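You operate a simulated robot arm through the tools that you are given. There is no shell and no other tool. Be economical: measure what you need, move in short steps, check, and stop when the job is done.

The job below is to be done with a simulated two-armed robot. You get a single attempt, and the scene is never put back.

TASK
Shut the oak frame's buttons and let the reel's cord out for hanging it.
Fine: weight off onto the felt; hold the reel while you turn its knob.

It is judged by the outcome, as a careful person would: the job done as asked, and still so three seconds after it is handed in. It fails if anything else is knocked over, pushed out of place, dropped, spilled or broken.

THE ROBOT
Two 6-joint arms with two-finger parallel grippers on one trunk, on a base that drives. Base frame: it is fixed to the floor where the robot stands at the start and does not move with it; the origin is under the middle of the robot, x ahead of it, y to its left, z up. Lengths are in cm, angles in degrees, forces in N, time in s.
The left shoulder is at the start at [6, 18.7, 122.2], the right one opposite. With the tool pointing down near the work surface each hand reaches from about 10 to 60 cm from the robot's upright axis, wherever it stands, measured 20 degrees to its own side. Places, roughly: black button [50, 0, 90]; copper button [50, 20, 90]; green felt [50, 20, 90]; oak frame (24x30x3 cm) [50, 10, 90]; orange weight (6x6x5 cm) [80, -30, 90]; purple weight (6x6x5 cm) [80, -40, 90]; reel knob [40, 50, 100]; yellow weight (6x6x5 cm) [50, 10, 90]. Payload 1.57 kg a hand.
The TCP of each hand is the grasp point between the finger pads, 3 cm short of the fingertips. In the tool frame z runs along the fingers and y along their closing line. The gripper opens to 11 cm. The fingers are 2.4 cm wide and 1.2 cm thick; the gripper's body (4.8 by 11.2 cm) begins 7.8 cm behind the TCP.
Orientation is that of the tool frame in the base frame, as a unit quaternion [w, x, y, z]. With the fingers straight down and closing along the base's y, the tool's x points along the base's -x, its y along +y and its z along -z.

THE INTERFACE
- The arms move only by the tool send_rows. It takes "left_rows", "right_rows" or both (then of equal length, played together; a hand with none holds still); each is a list of rows, each an object (a shift or turn left out is 0, a gripper value left out holds the last) with "delta_pos": the shift along the tool's x, y, z in cm, a list of three; "angular": the turn, a rotation vector about the tool's x, y, z in degrees, a list of three; "gripper": the gripper command, from -1 (shut) to 1 (fully open), values between in proportion. In form: [{"delta_pos": [dx, dy, dz], "angular": [rx, ry, rz], "gripper": gripper}, ...]. A call has 1 to 20 rows; each row shifts and turns the commanded pose from where the row before left it, along the tool's axes as they then stand. Rows are played at 5 a second. More than 5 cm and 8.6 degrees between two rows, or a gripper value outside its range, and nothing of the call is played. A pose out of reach is approached as far as the arm can. The call stops where the force on the tool passes 40 N (or 10 N more than at its start, if that is more) or the arm is blocked; 0.2 s more then pass. Each finger travels about 15.3 cm/s and halts on what it meets, pressing with about 32 N; the grip force reading is that of the motor and also rises with nothing between the fingers. The clock runs only during rows and for 0.2 s after the last one: add rows that do not move to give the fingers time. The reply holds the time, the measured pose of the TCP, the force on the tool along the base axes, the opening and the grip force, in the units named above and with some noise, with the torque about the TCP (base axes, N m) and any sound that the robot's microphone picked up.
- Cameras (640 x 400 px; columns grow to the right, rows downward): "scene" is now at [0.82, 2.02, 175.26]; the picture's right is [0.29, -0.96, 0.00], its down [-0.80, -0.25, -0.54] and it looks along [0.52, 0.16, -0.84] (base axes); focal length 266 px, centre (320, 200). "left" rides on the left gripper at [7, -1.6, -14.1] in its tool frame; the picture's right is [0.23, 0.97, 0.00], its down [-0.86, 0.20, -0.48] and it looks along [-0.47, 0.11, 0.88] (tool axes); focal length 222 px, centre (320, 200). "right" rides on the right gripper at [7, 1.6, -14.1] in its tool frame; the picture's right is [-0.23, 0.97, 0.00], its down [-0.86, -0.20, -0.48] and it looks along [-0.47, -0.11, 0.88] (tool axes); focal length 222 px, centre (320, 200). There is no depth. A picture from a camera that has moved, and an enlarged one, comes with that camera's place and axes in the base frame and with its lens.
- grab_frame(camera): a new picture of that camera. It takes no simulated time.
- move_column(by): slides the trunk up (or, below 0, down) by that many cm; the arms and the scene camera ride with it, the base frame stays. It gives what a move gives, with no picture.
- roll_base(legs): drives the robot by 1 to 6 legs, each [ahead, left, turn to the left] in cm, cm and degrees, along the robot's own axes; the way and the turn of a leg run together, so that a leg with both is an arc; at most 150 cm and 180 degrees a leg. The arms and the cameras ride along, it lands a little off, and it stops where it bumps. It gives what a move gives.
- turn_head(pan, tilt): turns the head with the scene camera to pan (to the left, within 86 degrees either way) and tilt (down, from -29 to 69), counted from straight ahead of the robot. It gives what a move gives.
- close_up(camera, box): a new picture of the part [left, top, right, bottom] of that camera's present view, enlarged. It takes no simulated time.
- job_done(): hands the job in; it is judged then, once.

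Work in short steps. Places have to be worked out from the pictures, the camera data and where the tool is seen: move nearer, look again, correct. Check each grasp and each placing, and mend what went wrong. You have 120 turns and 92 pictures in all, those below and enlarged ones among them. Open the grippers and draw the arms clear of the work before you hand the job in, unless the task says otherwise; then end with one line.

The tools are called after ">>>" by a JSON object that holds its "fn" and its "kwargs". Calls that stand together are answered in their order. send_rows: Moves the arms, as the interface text tells. Its arguments: {"type":"object","properties":{"left_rows":{"type":"array"},"right_rows":{"type":"array"}},"required":[]} The other tools are called the same way: move_column (by) slides the trunk up or down; roll_base (legs) drives the base; turn_head (pan, tilt) turns the head that bears the scene camera; grab_frame (camera) takes a picture; close_up (camera, box) takes an enlarged picture of a part of a camera's view; job_done () hands the job in.

At the start:

```text
time_s: 0.0
left_tool_pos: [36.25, 43.84, 129.84]
left_tool_rot: [0.0, 0.001, 1.0, 0.0]
left_contact_force: [-0.2, -0.5, 0.1]
left_wrist_torque: [-0.02, -0.01, -0.01]
left_finger_gap: 11.0
left_finger_force: 0.0
right_tool_pos: [34.11, 4.74, 127.46]
right_tool_rot: [0.0, 0.0, 1.0, 0.0]
right_contact_force: [-0.4, 0.9, 0.5]
right_wrist_torque: [0.0, -0.05, 0.0]
right_finger_gap: 11.0
right_finger_force: 0.0
trunk travel left (down, up): [-85.0, 14.0]
robot x, y, heading: [0.11, 0.06, -0.2]
head pan, tilt: [17.0, 57.3]
```

scene: 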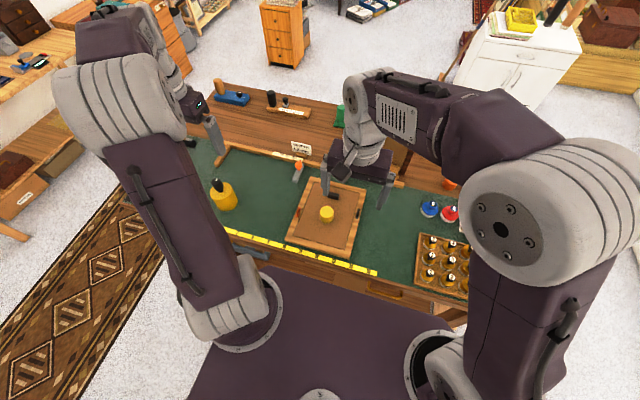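
right: 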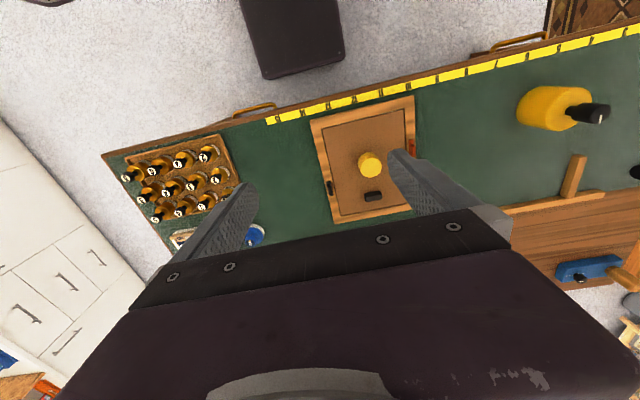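
left: 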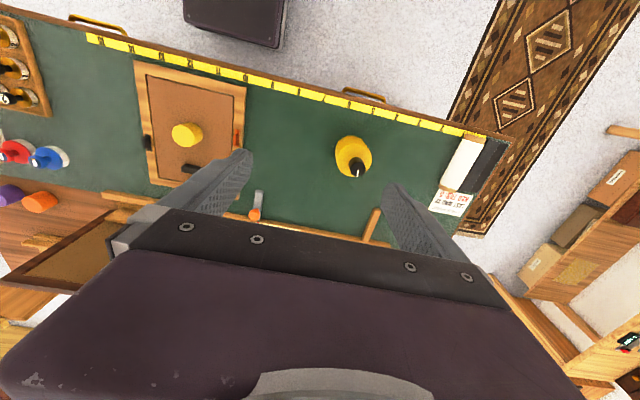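

I start by enlarging the frame and the reel in the present views.

>>> {"fn": "close_up", "kwargs": {"camera": "left", "box": [120, 40, 280, 220]}}

>>> {"fn": "close_up", "kwargs": {"camera": "right", "box": [500, 60, 640, 150]}}

>>> {"fn": "close_up", "kwargs": {"camera": "scene", "box": [180, 140, 400, 280]}}

>>> {"fn": "close_up", "kwargs": {"camera": "right", "box": [300, 80, 440, 240]}}

```text
2.22 times, centred on (200, 130) of left
camera zoom: at [29.23, 42.27, 143.99], right [-0.23, 0.97, 0.0], down [0.86, 0.2, 0.48], along [0.47, 0.11, -0.88], focal length 494 px, centre (587, 356)
```

zoom: 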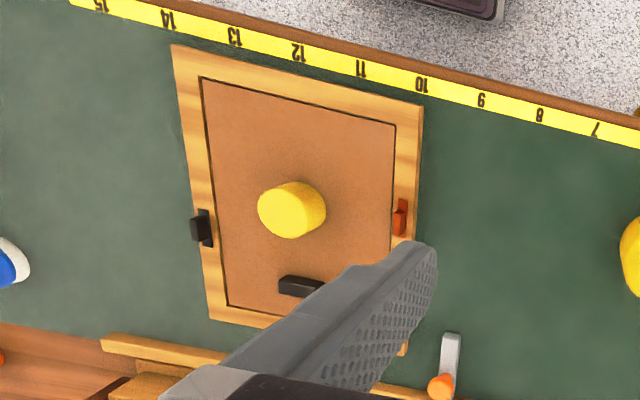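

```text
4.44 times, centred on (570, 105) of right
camera zoom: at [27.08, 6.32, 141.5], right [0.23, 0.97, 0.0], down [0.86, -0.2, 0.48], along [0.47, -0.11, -0.88], focal length 987 px, centre (-791, 622)
```

zoom: 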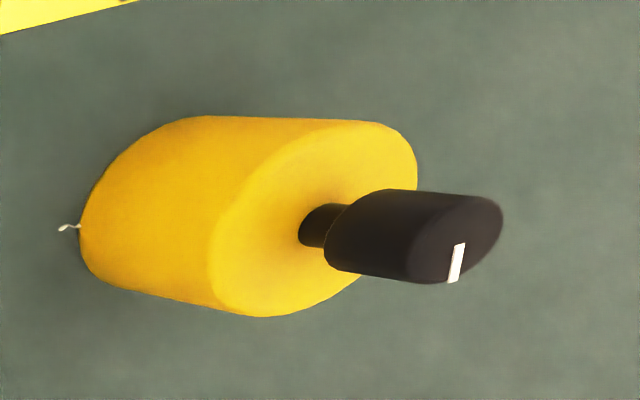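

```text
2.86 times, centred on (290, 210) of scene
camera zoom: at [0.82, 2.02, 175.26], right [0.29, -0.96, 0.0], down [-0.8, -0.25, -0.54], along [0.52, 0.16, -0.84], focal length 761 px, centre (406, 171)
```

zoom: 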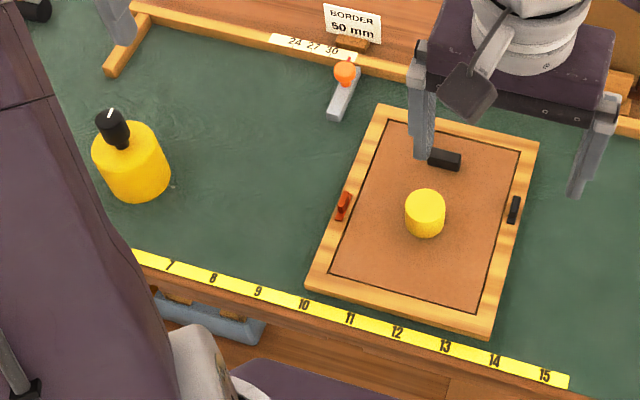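

```text
2.50 times, centred on (370, 160) of right
camera zoom: at [27.08, 6.32, 141.5], right [0.23, 0.97, 0.0], down [0.86, -0.2, 0.48], along [0.47, -0.11, -0.88], focal length 555 px, centre (195, 300)
```

zoom: 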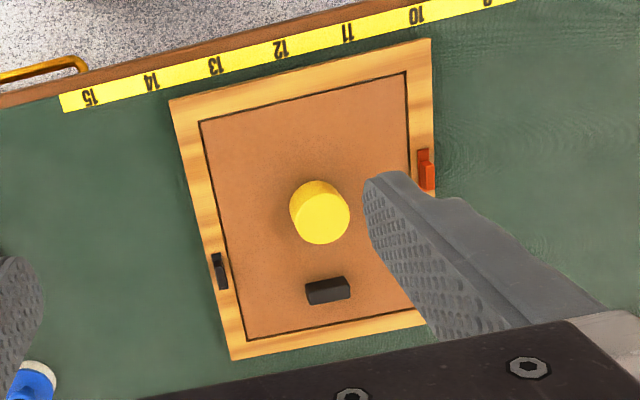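

The right hand hides part of the frame; I move both hands aside (high up) and view the table.

>>> {"fn": "send_rows", "kwargs": {"right_rows": [{"delta_pos": [0, -5, 0]}, {"delta_pos": [0, -5, 0]}, {"delta_pos": [0, -5, 0]}, {"delta_pos": [0, -5, 0]}, {"delta_pos": [0, -5, 0]}], "left_rows": [{"delta_pos": [0, 4, 0]}, {"delta_pos": [0, 4, 0]}, {"delta_pos": [0, 0, 0]}, {"delta_pos": [0, 0, 0]}, {"delta_pos": [0, 0, 0]}]}}

>>> {"fn": "grab_frame", "kwargs": {"camera": "scene"}}

>>> {"fn": "grab_frame", "kwargs": {"camera": "left"}}

```text
time_s: 1.2
left_tool_pos: [36.26, 51.91, 129.83]
left_tool_rot: [0.0, 0.001, 1.0, -0.001]
left_contact_force: [0.1, 0.3, -0.2]
left_wrist_torque: [-0.03, 0.0, 0.03]
left_finger_gap: 11.01
left_finger_force: 0.1
right_tool_pos: [34.31, -20.45, 127.41]
right_tool_rot: [0.0, 0.0, 1.0, 0.0]
right_contact_force: [-0.1, 0.6, -0.2]
right_wrist_torque: [0.01, 0.01, -0.02]
right_finger_gap: 10.99
right_finger_force: 0.0
trunk travel left (down, up): [-85.0, 14.0]
robot x, y, heading: [0.04, 0.35, 0.0]
head pan, tilt: [17.0, 57.3]
```

```text
84 pictures are left
camera scene: at [0.85, 1.94, 175.26], right [0.29, -0.96, 0.0], down [-0.8, -0.25, -0.54], along [0.52, 0.16, -0.84], focal length 266 px, centre (320, 200)
```

scene: 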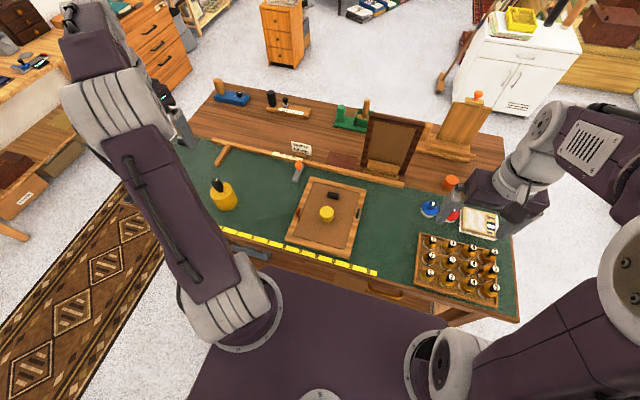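

```text
83 pictures are left
camera left: at [29.22, 50.35, 144.05], right [-0.23, 0.97, 0.0], down [0.86, 0.2, 0.48], along [0.47, 0.11, -0.88], focal length 222 px, centre (320, 200)
```

left: 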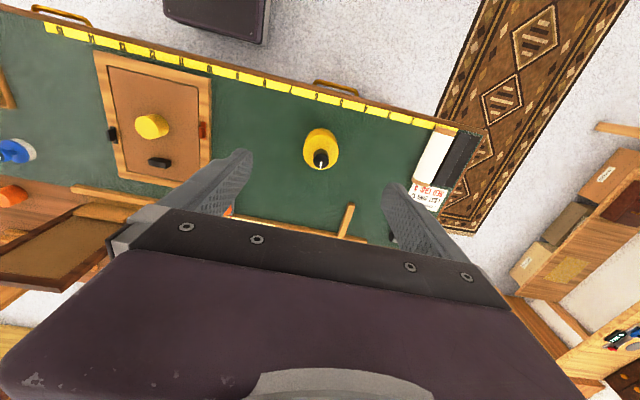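

Now closer looks at the frame, the cards on the table, and the paper at the left end.

>>> {"fn": "close_up", "kwargs": {"camera": "left", "box": [395, 120, 475, 230]}}

>>> {"fn": "close_up", "kwargs": {"camera": "scene", "box": [200, 140, 400, 260]}}

>>> {"fn": "close_up", "kwargs": {"camera": "scene", "box": [280, 170, 380, 240]}}

>>> {"fn": "close_up", "kwargs": {"camera": "left", "box": [90, 50, 220, 190]}}

>>> {"fn": "close_up", "kwargs": {"camera": "left", "box": [290, 120, 350, 180]}}

>>> {"fn": "close_up", "kwargs": {"camera": "scene", "box": [400, 170, 520, 250]}}

```text
3.64 times, centred on (435, 175) of left
camera zoom: at [29.22, 50.35, 144.05], right [-0.23, 0.97, 0.0], down [0.86, 0.2, 0.48], along [0.47, 0.11, -0.88], focal length 808 px, centre (-98, 291)
```

zoom: 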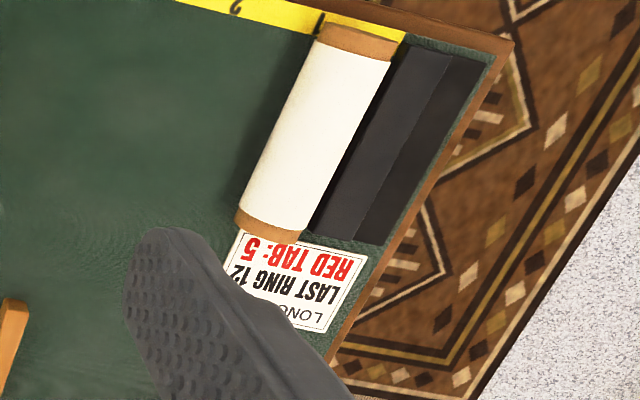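

```text
3.20 times, centred on (300, 200) of scene
camera zoom: at [0.85, 1.94, 175.26], right [0.29, -0.96, 0.0], down [-0.8, -0.25, -0.54], along [0.52, 0.16, -0.84], focal length 852 px, centre (384, 200)
```

zoom: 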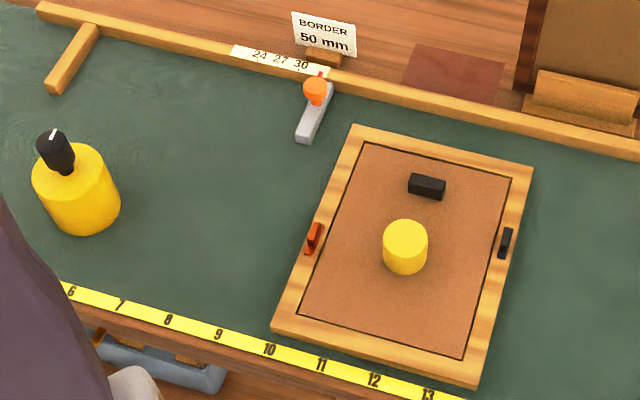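

```text
5.71 times, centred on (330, 205) of scene
camera zoom: at [0.85, 1.94, 175.26], right [0.29, -0.96, 0.0], down [-0.8, -0.25, -0.54], along [0.52, 0.16, -0.84], focal length 1521 px, centre (263, 171)
```

zoom: 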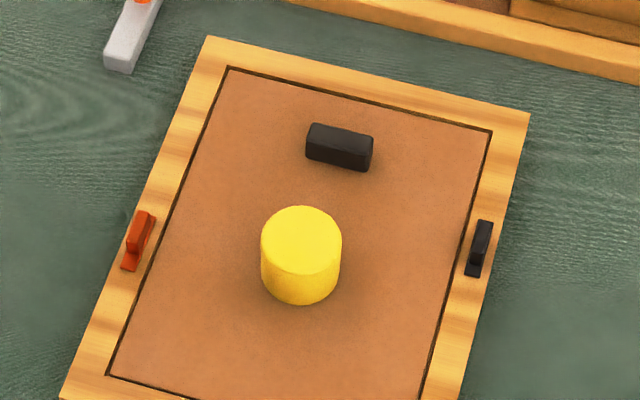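

```text
2.86 times, centred on (155, 120) of left
camera zoom: at [29.22, 50.35, 144.05], right [-0.23, 0.97, 0.0], down [0.86, 0.2, 0.48], along [0.47, 0.11, -0.88], focal length 635 px, centre (791, 429)
```

zoom: 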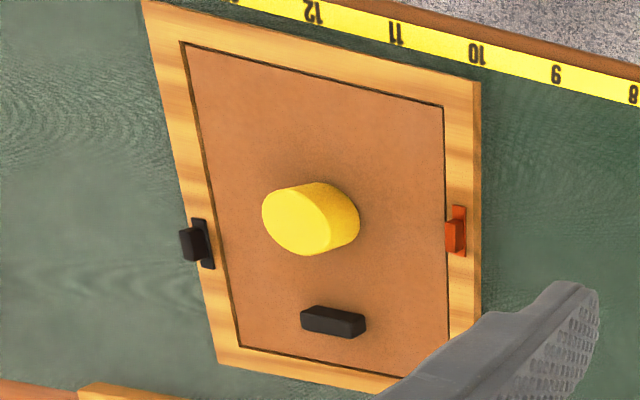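

```text
6.67 times, centred on (320, 150) of left
camera zoom: at [29.22, 50.35, 144.05], right [-0.23, 0.97, 0.0], down [0.86, 0.2, 0.48], along [0.47, 0.11, -0.88], focal length 1481 px, centre (320, 533)
```

zoom: 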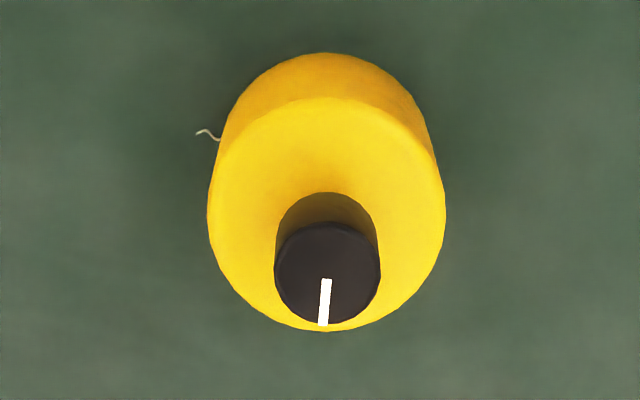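

```text
5.00 times, centred on (460, 210) of scene
camera zoom: at [0.85, 1.94, 175.26], right [0.29, -0.96, 0.0], down [-0.8, -0.25, -0.54], along [0.52, 0.16, -0.84], focal length 1331 px, centre (-380, 150)
```

zoom: 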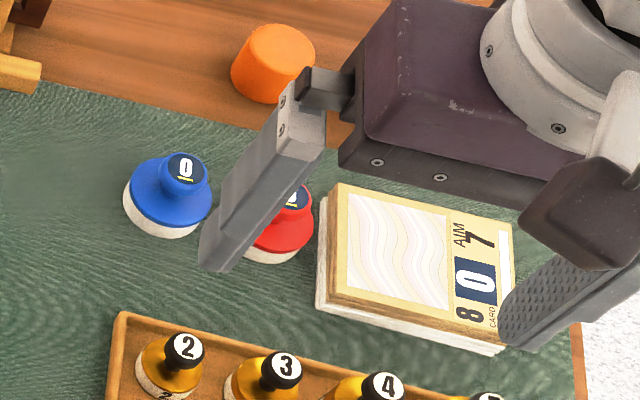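

A card at the left end is partly hidden; I move the left hand away and read it.

>>> {"fn": "send_rows", "kwargs": {"left_rows": [{"delta_pos": [3, -5, 0]}, {"delta_pos": [3, -4, 0]}, {"delta_pos": [3, -4, 0]}]}}

>>> {"fn": "close_up", "kwargs": {"camera": "left", "box": [440, 80, 600, 230]}}

```text
refused: row 1 steps farther than a row can; nothing moved
```

```text
2.67 times, centred on (520, 155) of left
camera zoom: at [29.22, 50.35, 144.05], right [-0.23, 0.97, 0.0], down [0.86, 0.2, 0.48], along [0.47, 0.11, -0.88], focal length 592 px, centre (-213, 320)
```

zoom: 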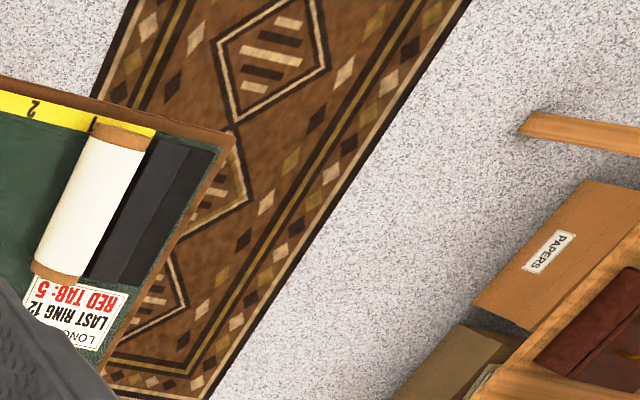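

The step was too long; smaller ones.

>>> {"fn": "send_rows", "kwargs": {"left_rows": [{"delta_pos": [2, -4, 0]}, {"delta_pos": [2, -4, 0]}, {"delta_pos": [2, -4, 0]}]}}

>>> {"fn": "grab_frame", "kwargs": {"camera": "left"}}

>>> {"fn": "turn_head", "kwargs": {"pan": 40, "tilt": 57}}

>>> {"fn": "grab_frame", "kwargs": {"camera": "scene"}}

```text
time_s: 2.0
left_tool_pos: [30.07, 39.89, 129.81]
left_tool_rot: [0.001, 0.0, 1.0, 0.001]
left_contact_force: [0.4, 0.3, -0.2]
left_wrist_torque: [0.0, -0.02, -0.02]
left_finger_gap: 10.98
left_finger_force: 0.1
right_tool_pos: [34.12, -20.48, 127.45]
right_tool_rot: [-0.001, 0.0, 1.0, 0.0]
right_contact_force: [0.1, -0.7, 0.0]
right_wrist_torque: [0.0, -0.01, -0.01]
right_finger_gap: 10.96
right_finger_force: 0.1
trunk travel left (down, up): [-85.0, 14.0]
robot x, y, heading: [0.02, 0.01, -0.2]
head pan, tilt: [17.0, 57.3]
```

```text
75 pictures are left
camera left: at [22.99, 38.34, 143.99], right [-0.23, 0.97, 0.0], down [0.85, 0.2, 0.48], along [0.47, 0.11, -0.88], focal length 222 px, centre (320, 200)
```

left: 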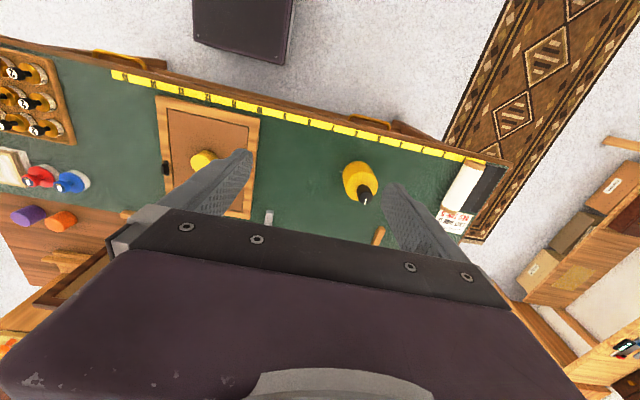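

```text
time_s: 2.9
left_tool_pos: [30.07, 40.06, 129.88]
left_tool_rot: [0.0, 0.001, 1.0, 0.0]
left_contact_force: [-0.1, -1.0, -0.4]
left_wrist_torque: [0.05, -0.01, -0.02]
left_finger_gap: 11.0
left_finger_force: 0.1
right_tool_pos: [34.23, -20.44, 127.58]
right_tool_rot: [0.0, 0.0, 1.0, -0.001]
right_contact_force: [0.3, 0.0, -0.2]
right_wrist_torque: [0.0, 0.02, 0.02]
right_finger_gap: 11.01
right_finger_force: 0.0
trunk travel left (down, up): [-85.0, 14.0]
robot x, y, heading: [-0.2, 0.4, -0.1]
head pan, tilt: [40.0, 57.0]
```

```text
74 pictures are left
camera scene: at [-0.45, 4.5, 175.3], right [0.64, -0.77, 0.0], down [-0.64, -0.54, -0.54], along [0.42, 0.35, -0.84], focal length 266 px, centre (320, 200)
```

scene: 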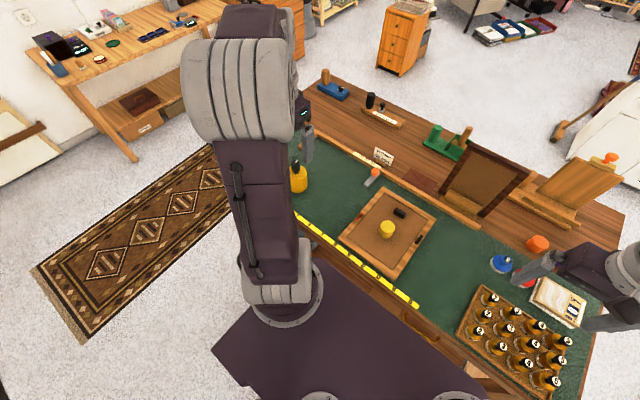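

>>> {"fn": "close_up", "kwargs": {"camera": "left", "box": [430, 190, 490, 240]}}

```text
8.00 times, centred on (460, 215) of left
camera zoom: at [23.14, 38.54, 143.93], right [-0.23, 0.97, 0.0], down [0.86, 0.2, 0.48], along [0.47, 0.11, -0.88], focal length 1777 px, centre (-800, 80)
```

zoom: 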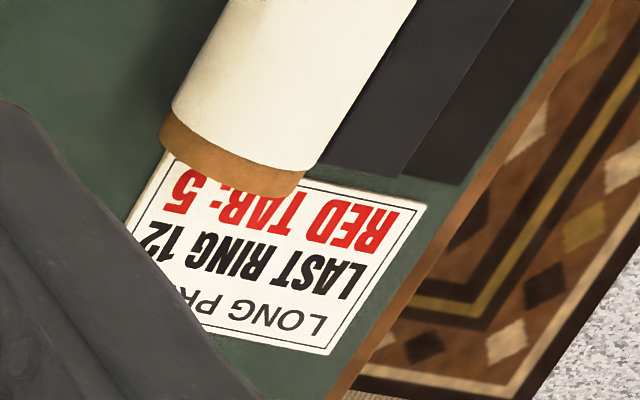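

The card concerns a long print, so it is not about this job. I place the weight at about [47.5, 13.7, top ≈93]; I bring the right hand over it to z≈105 and look.

>>> {"fn": "send_rows", "kwargs": {"right_rows": [{"delta_pos": [-1.66, 4.27, 0]}, {"delta_pos": [-1.66, 4.27, 0]}, {"delta_pos": [-1.66, 4.27, 0]}, {"delta_pos": [-1.66, 4.27, 0]}, {"delta_pos": [-1.66, 4.27, 0]}, {"delta_pos": [-1.66, 4.27, 0]}, {"delta_pos": [-1.66, 4.27, 0]}, {"delta_pos": [-1.66, 4.27, 0]}, {"delta_pos": [0, 0, 4.5]}, {"delta_pos": [0, 0, 4.5]}, {"delta_pos": [0, 0, 4.5]}, {"delta_pos": [0, 0, 4.5]}, {"delta_pos": [0, 0, 4.5]}, {"delta_pos": [0, 0, 0]}]}}

>>> {"fn": "grab_frame", "kwargs": {"camera": "right"}}

>>> {"fn": "turn_head", "kwargs": {"pan": 15, "tilt": 57}}

>>> {"fn": "close_up", "kwargs": {"camera": "scene", "box": [260, 150, 400, 250]}}

```text
time_s: 5.9
left_tool_pos: [30.07, 39.97, 129.67]
left_tool_rot: [0.0, 0.0, 1.0, -0.001]
left_contact_force: [-0.9, 0.5, -0.6]
left_wrist_torque: [-0.02, 0.0, -0.01]
left_finger_gap: 11.0
left_finger_force: 0.1
right_tool_pos: [46.31, 11.78, 104.72]
right_tool_rot: [-0.001, 0.0, 1.0, 0.0]
right_contact_force: [0.2, -0.4, -0.2]
right_wrist_torque: [-0.04, -0.01, 0.01]
right_finger_gap: 10.99
right_finger_force: 0.1
right hand out of reach, approached as far as the arm can: row 8
trunk travel left (down, up): [-85.0, 14.0]
robot x, y, heading: [0.32, -0.04, -0.2]
head pan, tilt: [40.0, 57.0]
```

```text
72 pictures are left
camera right: at [39.4, 13.39, 118.64], right [0.23, 0.97, 0.0], down [0.86, -0.2, 0.48], along [0.47, -0.11, -0.88], focal length 222 px, centre (320, 200)
```

right: 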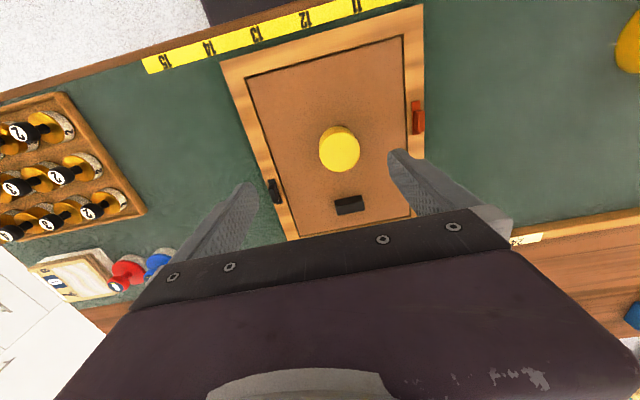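

```text
time_s: 6.8
left_tool_pos: [30.05, 40.07, 129.87]
left_tool_rot: [0.0, 0.0, 1.0, 0.0]
left_contact_force: [0.1, -1.1, 0.8]
left_wrist_torque: [-0.01, 0.0, -0.01]
left_finger_gap: 10.98
left_finger_force: 0.0
right_tool_pos: [46.38, 11.68, 104.57]
right_tool_rot: [0.0, 0.0, 1.0, 0.001]
right_contact_force: [0.5, -0.3, 0.2]
right_wrist_torque: [0.01, 0.02, -0.02]
right_finger_gap: 11.0
right_finger_force: 0.0
trunk travel left (down, up): [-85.0, 14.0]
robot x, y, heading: [-0.03, 0.54, 0.3]
head pan, tilt: [15.0, 57.0]
```

```text
4.00 times, centred on (330, 200) of scene
camera zoom: at [0.91, 1.8, 175.3], right [0.26, -0.97, 0.0], down [-0.81, -0.22, -0.54], along [0.53, 0.14, -0.84], focal length 1065 px, centre (280, 200)
```

zoom: 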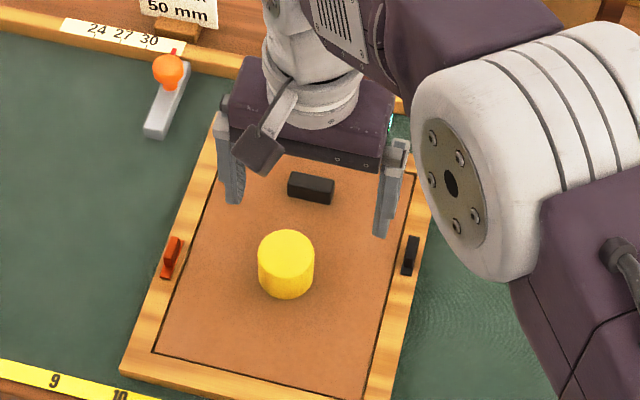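

Weight centre reads [46.8, 14.0]; the hand is at [46.35, 11.7]. Correct and descend toward TCP z≈91.5, stopping halfway first.

>>> {"fn": "send_rows", "kwargs": {"right_rows": [{"delta_pos": [-0.4, 2.2, 0]}, {"delta_pos": [0, 0, 3.5]}, {"delta_pos": [0, 0, 3.5]}, {"delta_pos": [0, 0, 0]}]}}

>>> {"fn": "close_up", "kwargs": {"camera": "right", "box": [170, 40, 490, 240]}}

```text
time_s: 7.8
left_tool_pos: [30.01, 40.05, 129.71]
left_tool_rot: [0.0, 0.0, 1.0, 0.0]
left_contact_force: [0.2, -0.5, -0.2]
left_wrist_torque: [0.02, -0.04, -0.01]
left_finger_gap: 10.97
left_finger_force: 0.1
right_tool_pos: [46.55, 13.67, 98.04]
right_tool_rot: [0.0, 0.0, 1.0, 0.0]
right_contact_force: [-0.5, 0.0, 0.2]
right_wrist_torque: [0.01, 0.04, -0.03]
right_finger_gap: 11.0
right_finger_force: 0.2
trunk travel left (down, up): [-85.0, 14.0]
robot x, y, heading: [0.03, 0.08, -0.2]
head pan, tilt: [15.0, 57.0]
```

```text
2.00 times, centred on (330, 140) of right
camera zoom: at [39.61, 15.32, 111.96], right [0.23, 0.97, 0.0], down [0.86, -0.2, 0.48], along [0.47, -0.11, -0.88], focal length 444 px, centre (300, 320)
```

zoom: 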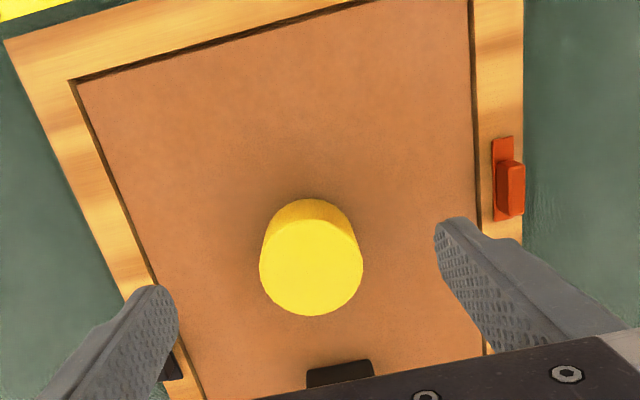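

Weight centre about [47.4, 14.0]; shift slightly, descend to z≈91 and close.

>>> {"fn": "send_rows", "kwargs": {"right_rows": [{"delta_pos": [-0.8, 0.3, 2]}, {"delta_pos": [0, 0, 2.5]}, {"delta_pos": [0, 0, 2.2]}, {"delta_pos": [0, 0, 0]}, {"gripper": -0.1}, {"gripper": -0.5}, {"gripper": -0.5}, {"gripper": -0.5}]}}

>>> {"fn": "close_up", "kwargs": {"camera": "right", "box": [170, 40, 490, 240]}}

```text
time_s: 9.6
left_tool_pos: [30.08, 40.02, 129.72]
left_tool_rot: [-0.001, 0.0, 1.0, 0.001]
left_contact_force: [-0.1, -0.5, -0.5]
left_wrist_torque: [-0.01, 0.0, -0.02]
left_finger_gap: 10.98
left_finger_force: 0.2
right_tool_pos: [46.39, 13.26, 91.68]
right_tool_rot: [0.001, 0.0, 1.0, 0.0]
right_contact_force: [-0.2, 0.8, 0.3]
right_wrist_torque: [0.02, -0.02, 0.03]
right_finger_gap: 4.94
right_finger_force: 31.8
right hand out of reach, approached as far as the arm can: row 2, 3
trunk travel left (down, up): [-85.0, 14.0]
robot x, y, heading: [0.02, -0.04, 0.1]
head pan, tilt: [15.0, 57.0]
```

```text
2.00 times, centred on (330, 140) of right
camera zoom: at [39.38, 14.87, 105.73], right [0.23, 0.97, 0.0], down [0.86, -0.2, 0.48], along [0.47, -0.11, -0.88], focal length 444 px, centre (300, 320)
```

zoom: 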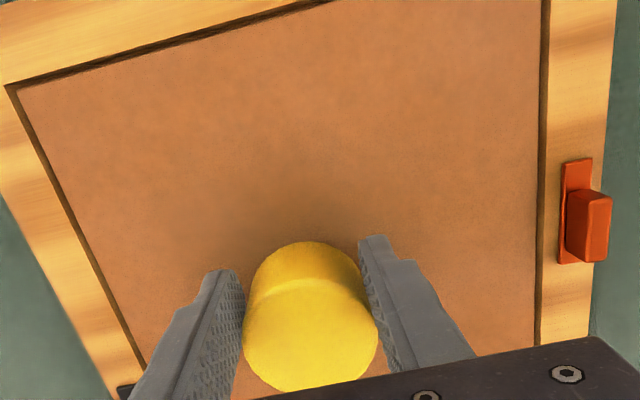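

Gripped at 4.9 cm. Lift and carry right to about [45, -9].

>>> {"fn": "send_rows", "kwargs": {"right_rows": [{"delta_pos": [0, 0, -3]}, {"delta_pos": [0, 0, -4]}, {"delta_pos": [0, 0, 0]}, {"delta_pos": [0, -4, 0]}, {"delta_pos": [0, -4, 0]}, {"delta_pos": [0, -4, 0]}, {"delta_pos": [0, -4, 0]}, {"delta_pos": [0, -4, 0]}, {"delta_pos": [0, -3, 0]}, {"delta_pos": [0, 0, 0]}]}}

>>> {"fn": "grab_frame", "kwargs": {"camera": "right"}}

>>> {"fn": "grab_frame", "kwargs": {"camera": "scene"}}

```text
time_s: 11.8
left_tool_pos: [29.97, 39.97, 129.81]
left_tool_rot: [0.001, 0.0, 1.0, 0.0]
left_contact_force: [-0.4, -0.3, 0.3]
left_wrist_torque: [-0.04, 0.01, -0.01]
left_finger_gap: 11.0
left_finger_force: 0.1
right_tool_pos: [46.54, -9.7, 98.38]
right_tool_rot: [0.0, 0.0, 1.0, 0.0]
right_contact_force: [-0.1, 0.3, -0.2]
right_wrist_torque: [-0.03, 0.0, 0.02]
right_finger_gap: 2.74
right_finger_force: 0.0
trunk travel left (down, up): [-85.0, 14.0]
robot x, y, heading: [0.07, 0.09, 0.0]
head pan, tilt: [15.0, 57.0]
```

```text
68 pictures are left
camera right: at [39.58, -8.11, 112.52], right [0.23, 0.97, 0.0], down [0.85, -0.2, 0.48], along [0.47, -0.11, -0.88], focal length 222 px, centre (320, 200)
```

right: 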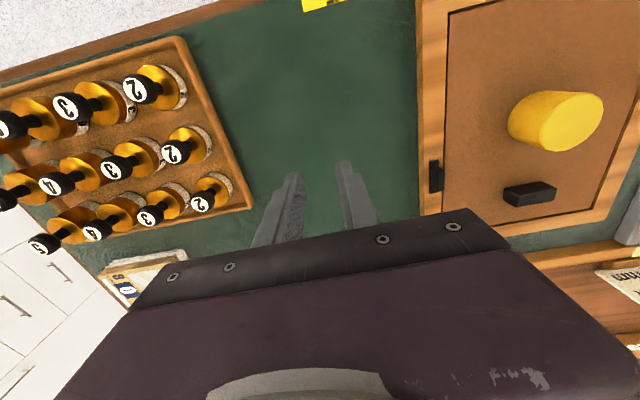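

```text
67 pictures are left
camera scene: at [0.91, 1.86, 175.3], right [0.26, -0.97, 0.0], down [-0.81, -0.22, -0.54], along [0.53, 0.14, -0.84], focal length 266 px, centre (320, 200)
```

scene: 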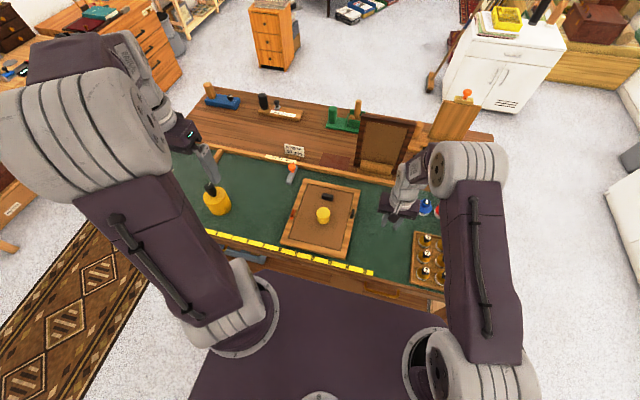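

The weight slipped out (it still stands on the frame): the hand was at its reach limit so the pads only caught the cylinder's edge. I raise the hand, open it, and drive 15 cm left for better reach.

>>> {"fn": "send_rows", "kwargs": {"right_rows": [{"delta_pos": [0, 0, -5], "gripper": 1}, {"delta_pos": [0, 0, -5]}, {"delta_pos": [0, 0, -3]}, {"delta_pos": [0, 0, 0]}]}}

>>> {"fn": "roll_base", "kwargs": {"legs": [[0, 15, 0]]}}

>>> {"fn": "grab_frame", "kwargs": {"camera": "right"}}

```text
time_s: 12.8
left_tool_pos: [30.09, 40.0, 129.64]
left_tool_rot: [0.0, 0.0, 1.0, 0.001]
left_contact_force: [0.4, -0.2, 0.5]
left_wrist_torque: [-0.04, 0.0, 0.02]
left_finger_gap: 11.0
left_finger_force: 0.0
right_tool_pos: [46.22, -9.91, 111.4]
right_tool_rot: [0.0, 0.0, 1.0, 0.0]
right_contact_force: [-0.3, -0.1, 0.3]
right_wrist_torque: [-0.01, -0.01, -0.02]
right_finger_gap: 11.01
right_finger_force: 0.0
trunk travel left (down, up): [-85.0, 14.0]
robot x, y, heading: [-0.08, 0.22, 0.1]
head pan, tilt: [15.0, 57.0]
```

```text
time_s: 14.2
left_tool_pos: [29.99, 55.06, 129.79]
left_tool_rot: [0.0, -0.001, 1.0, 0.001]
left_contact_force: [-1.0, -1.1, -0.1]
left_wrist_torque: [0.01, -0.03, -0.02]
left_finger_gap: 10.98
left_finger_force: 0.1
right_tool_pos: [46.09, 5.29, 111.45]
right_tool_rot: [0.0, -0.002, 1.0, 0.001]
right_contact_force: [-0.1, 0.0, 0.2]
right_wrist_torque: [0.04, -0.02, 0.02]
right_finger_gap: 10.99
right_finger_force: 0.0
trunk travel left (down, up): [-85.0, 14.0]
robot x, y, heading: [-0.25, 15.26, 0.1]
head pan, tilt: [15.0, 57.0]
```

```text
66 pictures are left
camera right: at [39.26, 6.79, 125.37], right [0.23, 0.97, 0.0], down [0.86, -0.2, 0.48], along [0.47, -0.11, -0.88], focal length 222 px, centre (320, 200)
```

right: 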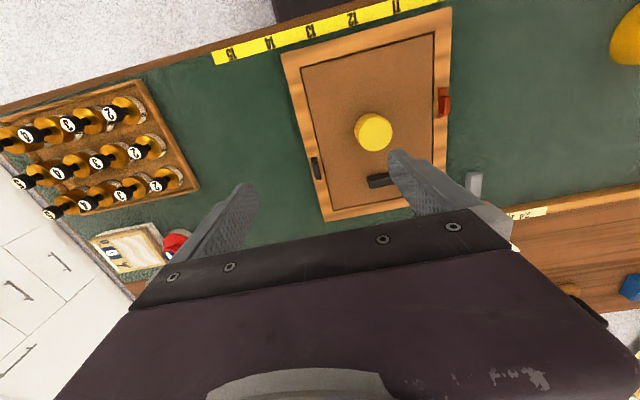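

Move the right hand to [48, 13.5, 98] and check alignment.

>>> {"fn": "send_rows", "kwargs": {"right_rows": [{"delta_pos": [-0.9, 4.1, 0]}, {"delta_pos": [-0.9, 4.1, 0]}, {"delta_pos": [0, 0, 4.5]}, {"delta_pos": [0, 0, 4.5]}, {"delta_pos": [0, 0, 4.5]}, {"delta_pos": [0, 0, 0]}, {"delta_pos": [0, 0, 0]}]}}

>>> {"fn": "close_up", "kwargs": {"camera": "right", "box": [170, 60, 490, 260]}}

```text
time_s: 15.8
left_tool_pos: [29.94, 55.37, 129.8]
left_tool_rot: [0.0, -0.001, 1.0, 0.001]
left_contact_force: [0.4, -0.7, 0.3]
left_wrist_torque: [0.05, 0.01, 0.02]
left_finger_gap: 10.99
left_finger_force: 0.1
right_tool_pos: [48.04, 13.56, 98.09]
right_tool_rot: [0.0, -0.001, 1.0, 0.0]
right_contact_force: [0.6, -0.6, -0.2]
right_wrist_torque: [0.01, 0.0, 0.03]
right_finger_gap: 11.0
right_finger_force: 0.2
trunk travel left (down, up): [-85.0, 14.0]
robot x, y, heading: [-0.47, 15.86, -0.0]
head pan, tilt: [15.0, 57.0]
```

```text
2.00 times, centred on (330, 160) of right
camera zoom: at [41.04, 15.12, 111.99], right [0.23, 0.97, 0.0], down [0.86, -0.2, 0.48], along [0.47, -0.11, -0.88], focal length 444 px, centre (300, 280)
```

zoom: 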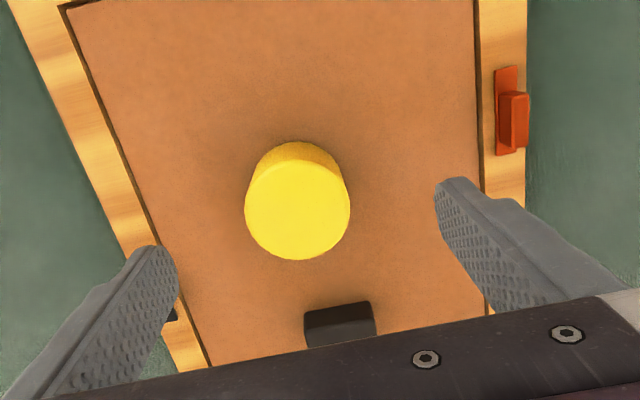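

Centred well (weight ≈[47.9, 13.4], top ≈92). Descend to z≈90.5 and close fully.

>>> {"fn": "send_rows", "kwargs": {"right_rows": [{"delta_pos": [0, -0.1, 3]}, {"delta_pos": [0, 0, 3]}, {"delta_pos": [0, 0, 1.5]}, {"delta_pos": [0, 0, 0]}, {"gripper": -0.1}, {"gripper": -1}, {"gripper": -1}, {"gripper": -1}]}}

>>> {"fn": "close_up", "kwargs": {"camera": "right", "box": [170, 60, 490, 260]}}

```text
time_s: 17.6
left_tool_pos: [30.04, 55.3, 129.7]
left_tool_rot: [0.0, -0.001, 1.0, 0.0]
left_contact_force: [-0.6, 0.2, -0.6]
left_wrist_torque: [0.0, -0.01, 0.0]
left_finger_gap: 11.03
left_finger_force: 0.1
right_tool_pos: [47.9, 13.23, 90.48]
right_tool_rot: [0.0, 0.0, 1.0, 0.0]
right_contact_force: [-1.5, -0.8, 0.2]
right_wrist_torque: [-0.03, -0.02, -0.03]
right_finger_gap: 5.19
right_finger_force: 32.0
trunk travel left (down, up): [-85.0, 14.0]
robot x, y, heading: [0.1, 15.24, 0.3]
head pan, tilt: [15.0, 57.0]
```

```text
2.00 times, centred on (330, 160) of right
camera zoom: at [40.99, 14.94, 104.51], right [0.23, 0.97, 0.0], down [0.86, -0.2, 0.48], along [0.47, -0.11, -0.88], focal length 444 px, centre (300, 280)
```

zoom: 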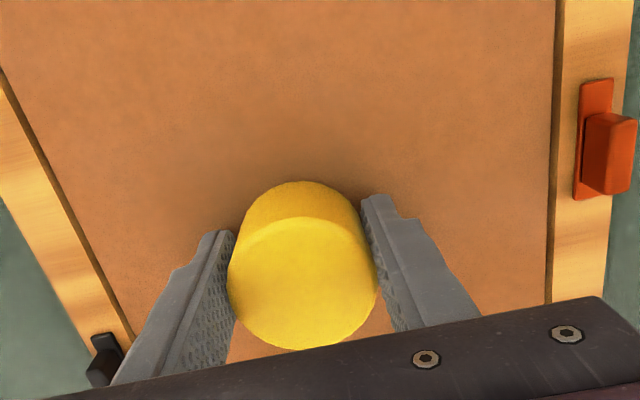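

Gap 5.2 and well centred. Slow lift, then check the load.

>>> {"fn": "send_rows", "kwargs": {"right_rows": [{"delta_pos": [0, 0, -1]}, {"delta_pos": [0, 0, -1.5]}, {"delta_pos": [0, 0, -2]}, {"delta_pos": [0, 0, -2]}, {"delta_pos": [0, 0, 0]}]}}

>>> {"fn": "close_up", "kwargs": {"camera": "right", "box": [170, 60, 490, 260]}}

```text
time_s: 18.8
left_tool_pos: [30.08, 55.37, 129.73]
left_tool_rot: [-0.001, 0.0, 1.0, 0.0]
left_contact_force: [0.1, 0.8, -0.3]
left_wrist_torque: [-0.01, 0.04, -0.01]
left_finger_gap: 11.0
left_finger_force: 0.1
right_tool_pos: [47.98, 13.61, 96.9]
right_tool_rot: [-0.001, -0.002, 1.0, 0.0]
right_contact_force: [0.0, -0.5, -6.3]
right_wrist_torque: [-0.02, 0.01, -0.01]
right_finger_gap: 5.12
right_finger_force: 31.5
trunk travel left (down, up): [-85.0, 14.0]
robot x, y, heading: [-0.48, 15.58, -0.1]
head pan, tilt: [15.0, 57.0]
```

```text
2.00 times, centred on (330, 160) of right
camera zoom: at [41.02, 15.23, 110.88], right [0.23, 0.97, 0.0], down [0.86, -0.2, 0.48], along [0.47, -0.11, -0.88], focal length 444 px, centre (300, 280)
```

zoom: 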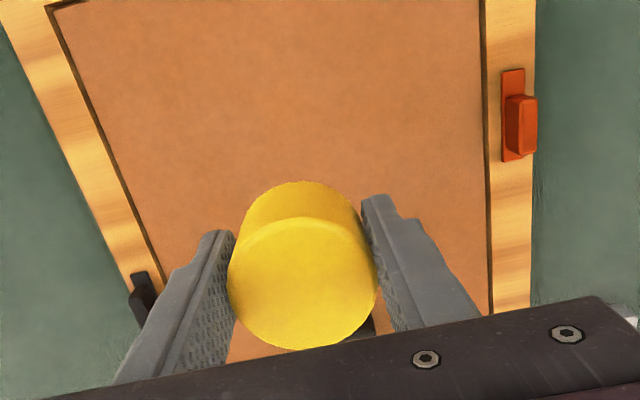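

Held (6 N). Carry right to y≈-9 at modest speed.

>>> {"fn": "send_rows", "kwargs": {"right_rows": [{"delta_pos": [0, -1, 0]}, {"delta_pos": [0, -2, 0]}, {"delta_pos": [0, -2.5, 0]}, {"delta_pos": [0, -2.5, 0]}, {"delta_pos": [0, -2.5, 0]}, {"delta_pos": [0, -2.5, 0]}, {"delta_pos": [0, -2.5, 0]}, {"delta_pos": [0, -2.5, 0]}, {"delta_pos": [0, -2.5, 0]}, {"delta_pos": [0, -1.5, 0]}, {"delta_pos": [0, -0.5, 0]}, {"delta_pos": [0, 0, 0]}]}}

>>> {"fn": "grab_frame", "kwargs": {"camera": "right"}}

```text
time_s: 21.4
left_tool_pos: [30.16, 55.3, 129.65]
left_tool_rot: [0.001, -0.001, 1.0, 0.001]
left_contact_force: [-0.1, -0.2, -0.1]
left_wrist_torque: [-0.05, 0.01, 0.02]
left_finger_gap: 10.99
left_finger_force: 0.1
right_tool_pos: [48.06, -8.97, 96.76]
right_tool_rot: [-0.001, -0.001, 1.0, 0.0]
right_contact_force: [-0.9, 0.8, -6.5]
right_wrist_torque: [0.0, -0.03, 0.02]
right_finger_gap: 5.18
right_finger_force: 31.9
trunk travel left (down, up): [-85.0, 14.0]
robot x, y, heading: [-0.29, 15.41, -0.2]
head pan, tilt: [15.0, 57.0]
```

```text
62 pictures are left
camera right: at [41.12, -7.36, 110.81], right [0.22, 0.97, 0.0], down [0.86, -0.2, 0.48], along [0.47, -0.11, -0.88], focal length 222 px, centre (320, 200)
```

right: 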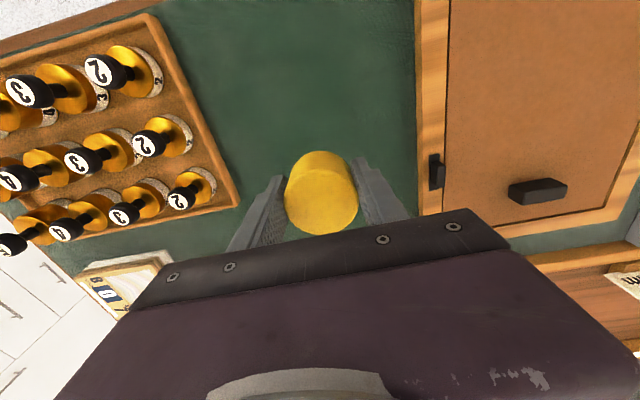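

Felt beneath is clear. Lower 7 cm, then look at force.

>>> {"fn": "send_rows", "kwargs": {"right_rows": [{"delta_pos": [0, 0, 2]}, {"delta_pos": [0, 0, 2.5]}, {"delta_pos": [0, 0, 2]}, {"delta_pos": [0, 0, 0.6]}, {"delta_pos": [0, 0, 0]}]}}

>>> {"fn": "send_rows", "kwargs": {"right_rows": [{"delta_pos": [0, 0, 0.3]}, {"delta_pos": [0, 0, 0]}]}}

>>> {"fn": "send_rows", "kwargs": {"right_rows": [{"delta_pos": [0, 0, 0.3]}, {"delta_pos": [0, 0, 0]}]}}

```text
time_s: 22.6
left_tool_pos: [29.96, 55.36, 129.71]
left_tool_rot: [0.0, 0.0, 1.0, 0.0]
left_contact_force: [0.1, 0.1, -0.4]
left_wrist_torque: [-0.02, -0.02, 0.01]
left_finger_gap: 11.01
left_finger_force: 0.1
right_tool_pos: [48.2, -8.98, 89.54]
right_tool_rot: [-0.001, -0.001, 1.0, 0.0]
right_contact_force: [0.5, 0.3, -6.0]
right_wrist_torque: [-0.02, -0.01, 0.01]
right_finger_gap: 5.16
right_finger_force: 32.1
trunk travel left (down, up): [-85.0, 14.0]
robot x, y, heading: [-0.21, 15.7, 0.1]
head pan, tilt: [15.0, 57.0]
```

```text
time_s: 23.1
left_tool_pos: [30.13, 55.32, 129.74]
left_tool_rot: [0.0, -0.002, 1.0, 0.0]
left_contact_force: [-0.2, 0.7, 0.0]
left_wrist_torque: [0.0, 0.01, -0.01]
left_finger_gap: 10.98
left_finger_force: 0.1
right_tool_pos: [48.12, -9.1, 89.3]
right_tool_rot: [0.001, -0.001, 1.0, -0.001]
right_contact_force: [0.0, 0.1, -5.8]
right_wrist_torque: [0.02, -0.02, -0.02]
right_finger_gap: 5.19
right_finger_force: 31.3
trunk travel left (down, up): [-85.0, 14.0]
robot x, y, heading: [0.03, 15.48, -0.1]
head pan, tilt: [15.0, 57.0]
```

```text
time_s: 23.8
left_tool_pos: [29.88, 55.43, 129.8]
left_tool_rot: [0.001, 0.0, 1.0, 0.0]
left_contact_force: [-0.5, 0.5, 0.1]
left_wrist_torque: [-0.03, -0.02, 0.02]
left_finger_gap: 11.0
left_finger_force: 0.1
right_tool_pos: [48.01, -9.04, 89.08]
right_tool_rot: [0.0, 0.0, 1.0, -0.001]
right_contact_force: [0.0, 0.5, -5.3]
right_wrist_torque: [0.03, 0.03, 0.04]
right_finger_gap: 5.16
right_finger_force: 32.4
trunk travel left (down, up): [-85.0, 14.0]
robot x, y, heading: [-0.21, 15.49, 0.2]
head pan, tilt: [15.0, 57.0]
```

Still carrying its weight; keep lowering in small steps.

>>> {"fn": "send_rows", "kwargs": {"right_rows": [{"delta_pos": [0, 0, 0.25]}, {"delta_pos": [0, 0, 0]}]}}

>>> {"fn": "send_rows", "kwargs": {"right_rows": [{"delta_pos": [0, 0, 0.25]}, {"delta_pos": [0, 0, 0]}]}}

>>> {"fn": "send_rows", "kwargs": {"right_rows": [{"delta_pos": [0, 0, 0.25]}, {"delta_pos": [0, 0, 0]}]}}

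```text
time_s: 24.4
left_tool_pos: [30.14, 55.42, 129.74]
left_tool_rot: [0.0, -0.001, 1.0, -0.001]
left_contact_force: [-0.6, 0.4, -0.3]
left_wrist_torque: [0.0, -0.02, 0.04]
left_finger_gap: 10.99
left_finger_force: 0.0
right_tool_pos: [47.98, -9.06, 88.83]
right_tool_rot: [0.0, -0.001, 1.0, 0.001]
right_contact_force: [-1.2, 0.3, -5.6]
right_wrist_torque: [0.02, 0.05, 0.04]
right_finger_gap: 5.19
right_finger_force: 31.6
trunk travel left (down, up): [-85.0, 14.0]
robot x, y, heading: [-0.24, 15.35, 0.2]
head pan, tilt: [15.0, 57.0]
```

```text
time_s: 24.9
left_tool_pos: [30.04, 55.37, 129.71]
left_tool_rot: [0.0, -0.001, 1.0, -0.001]
left_contact_force: [0.2, -0.6, 0.1]
left_wrist_torque: [-0.01, -0.01, 0.02]
left_finger_gap: 11.02
left_finger_force: 0.1
right_tool_pos: [48.1, -9.1, 88.67]
right_tool_rot: [-0.001, -0.001, 1.0, 0.0]
right_contact_force: [1.1, -0.8, -6.3]
right_wrist_torque: [-0.02, 0.03, -0.02]
right_finger_gap: 5.17
right_finger_force: 31.7
trunk travel left (down, up): [-85.0, 14.0]
robot x, y, heading: [0.18, 14.89, 0.0]
head pan, tilt: [15.0, 57.0]
```

```text
time_s: 25.6
left_tool_pos: [29.79, 55.37, 129.77]
left_tool_rot: [0.0, -0.001, 1.0, 0.0]
left_contact_force: [1.1, -0.8, 0.4]
left_wrist_torque: [0.01, 0.03, 0.0]
left_finger_gap: 11.0
left_finger_force: 0.0
right_tool_pos: [48.0, -9.07, 88.64]
right_tool_rot: [0.002, -0.001, 1.0, 0.001]
right_contact_force: [1.8, -4.3, 12.8]
right_wrist_torque: [-0.01, 0.39, 0.07]
right_finger_gap: 5.17
right_finger_force: 32.4
trunk travel left (down, up): [-85.0, 14.0]
robot x, y, heading: [-0.15, 15.55, 0.2]
head pan, tilt: [15.0, 57.0]
```

It rests on the felt. Release and rise, then view it and the buttons.

>>> {"fn": "send_rows", "kwargs": {"right_rows": [{"delta_pos": [0, 0, -0.15]}, {"gripper": 0}, {"gripper": 0.5}, {"gripper": 0.5}, {"delta_pos": [0, 0, -3]}, {"delta_pos": [0, 0, -5]}, {"delta_pos": [0, 0, -5]}, {"delta_pos": [0, 0, 0]}]}}

>>> {"fn": "grab_frame", "kwargs": {"camera": "right"}}

```text
time_s: 27.4
left_tool_pos: [29.94, 55.4, 129.7]
left_tool_rot: [0.001, -0.001, 1.0, 0.0]
left_contact_force: [0.0, 0.1, 0.2]
left_wrist_torque: [-0.04, 0.03, -0.03]
left_finger_gap: 10.98
left_finger_force: 0.0
right_tool_pos: [48.14, -8.96, 101.71]
right_tool_rot: [0.0, 0.0, 1.0, 0.0]
right_contact_force: [0.2, -0.3, 0.7]
right_wrist_torque: [0.02, 0.0, 0.03]
right_finger_gap: 8.26
right_finger_force: 0.1
trunk travel left (down, up): [-85.0, 14.0]
robot x, y, heading: [-0.29, 15.16, 0.2]
head pan, tilt: [15.0, 57.0]
```

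```text
61 pictures are left
camera right: at [41.09, -7.28, 115.76], right [0.23, 0.97, 0.0], down [0.86, -0.2, 0.48], along [0.47, -0.11, -0.88], focal length 222 px, centre (320, 200)
```

right: 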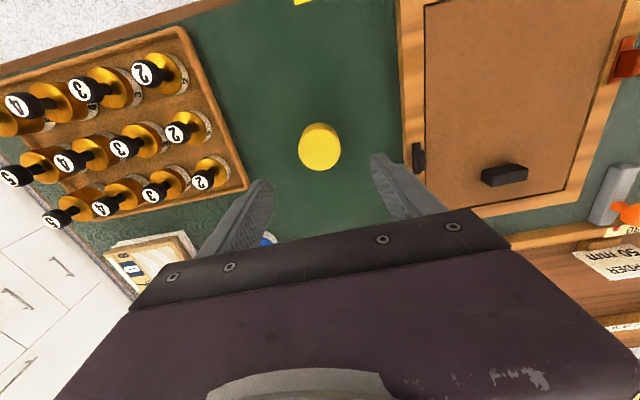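

Weight stands on the felt. Next, bring the right hand nearer the black button for a close look.

>>> {"fn": "send_rows", "kwargs": {"right_rows": [{"delta_pos": [0.5, 4, 0]}, {"delta_pos": [0.5, 4, 0]}, {"delta_pos": [0.5, 4, 0]}, {"delta_pos": [0, 0, 0]}]}}

>>> {"fn": "close_up", "kwargs": {"camera": "right", "box": [240, 100, 400, 200]}}

>>> {"fn": "close_up", "kwargs": {"camera": "right", "box": [400, 0, 560, 100]}}

```text
time_s: 28.4
left_tool_pos: [30.02, 55.4, 129.84]
left_tool_rot: [0.0, -0.001, 1.0, 0.0]
left_contact_force: [0.7, 0.2, 0.4]
left_wrist_torque: [-0.04, -0.01, -0.02]
left_finger_gap: 10.99
left_finger_force: 0.0
right_tool_pos: [46.15, 3.16, 101.7]
right_tool_rot: [0.0, -0.001, 1.0, 0.0]
right_contact_force: [0.7, 0.1, -0.6]
right_wrist_torque: [-0.01, 0.01, 0.0]
right_finger_gap: 8.29
right_finger_force: 0.0
trunk travel left (down, up): [-85.0, 14.0]
robot x, y, heading: [0.38, 15.35, -0.0]
head pan, tilt: [15.0, 57.0]
```

```text
4.00 times, centred on (320, 150) of right
camera zoom: at [39.19, 4.79, 115.73], right [0.23, 0.97, 0.0], down [0.86, -0.2, 0.48], along [0.47, -0.11, -0.88], focal length 888 px, centre (320, 400)
```

zoom: 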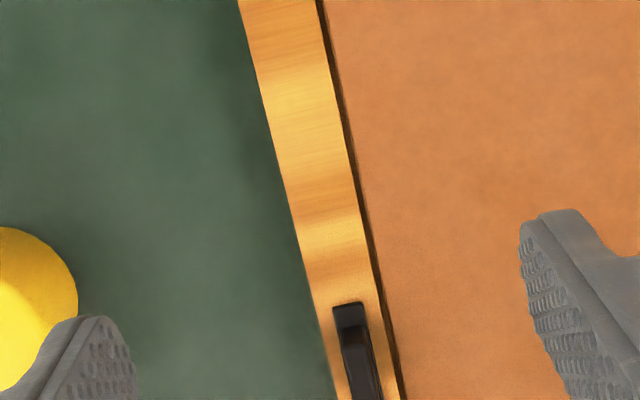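

```text
4.00 times, centred on (480, 50) of right
camera zoom: at [39.19, 4.79, 115.73], right [0.23, 0.97, 0.0], down [0.86, -0.2, 0.48], along [0.47, -0.11, -0.88], focal length 888 px, centre (-320, 800)
```

zoom: 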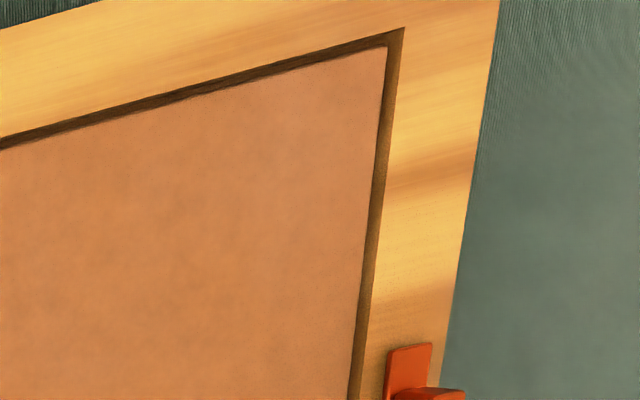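

>>> {"fn": "close_up", "kwargs": {"camera": "right", "box": [280, 160, 376, 220]}}

>>> {"fn": "close_up", "kwargs": {"camera": "right", "box": [460, 60, 556, 120]}}

>>> {"fn": "close_up", "kwargs": {"camera": "scene", "box": [300, 190, 412, 260]}}

```text
6.67 times, centred on (328, 190) of right
camera zoom: at [39.19, 4.79, 115.73], right [0.23, 0.97, 0.0], down [0.86, -0.2, 0.48], along [0.47, -0.11, -0.88], focal length 1481 px, centre (267, 267)
```

zoom: 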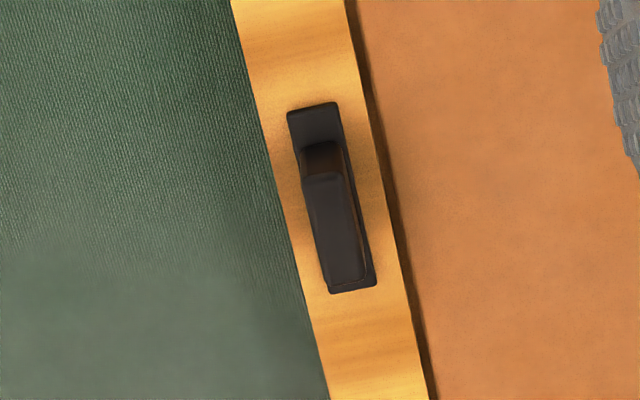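

```text
6.67 times, centred on (508, 90) of right
camera zoom: at [39.19, 4.79, 115.73], right [0.23, 0.97, 0.0], down [0.86, -0.2, 0.48], along [0.47, -0.11, -0.88], focal length 1481 px, centre (-933, 933)
```

zoom: 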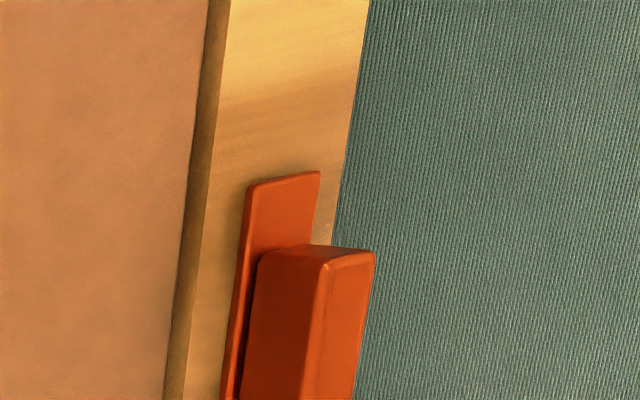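

```text
5.71 times, centred on (356, 225) of scene
camera zoom: at [0.89, 17.03, 175.3], right [0.26, -0.97, 0.0], down [-0.81, -0.22, -0.54], along [0.53, 0.14, -0.84], focal length 1521 px, centre (114, 57)
```

zoom: 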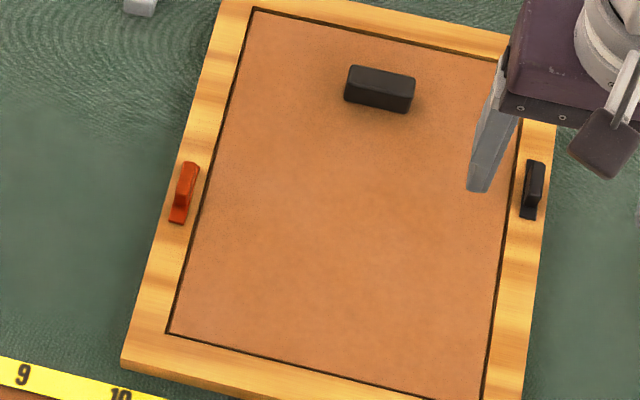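

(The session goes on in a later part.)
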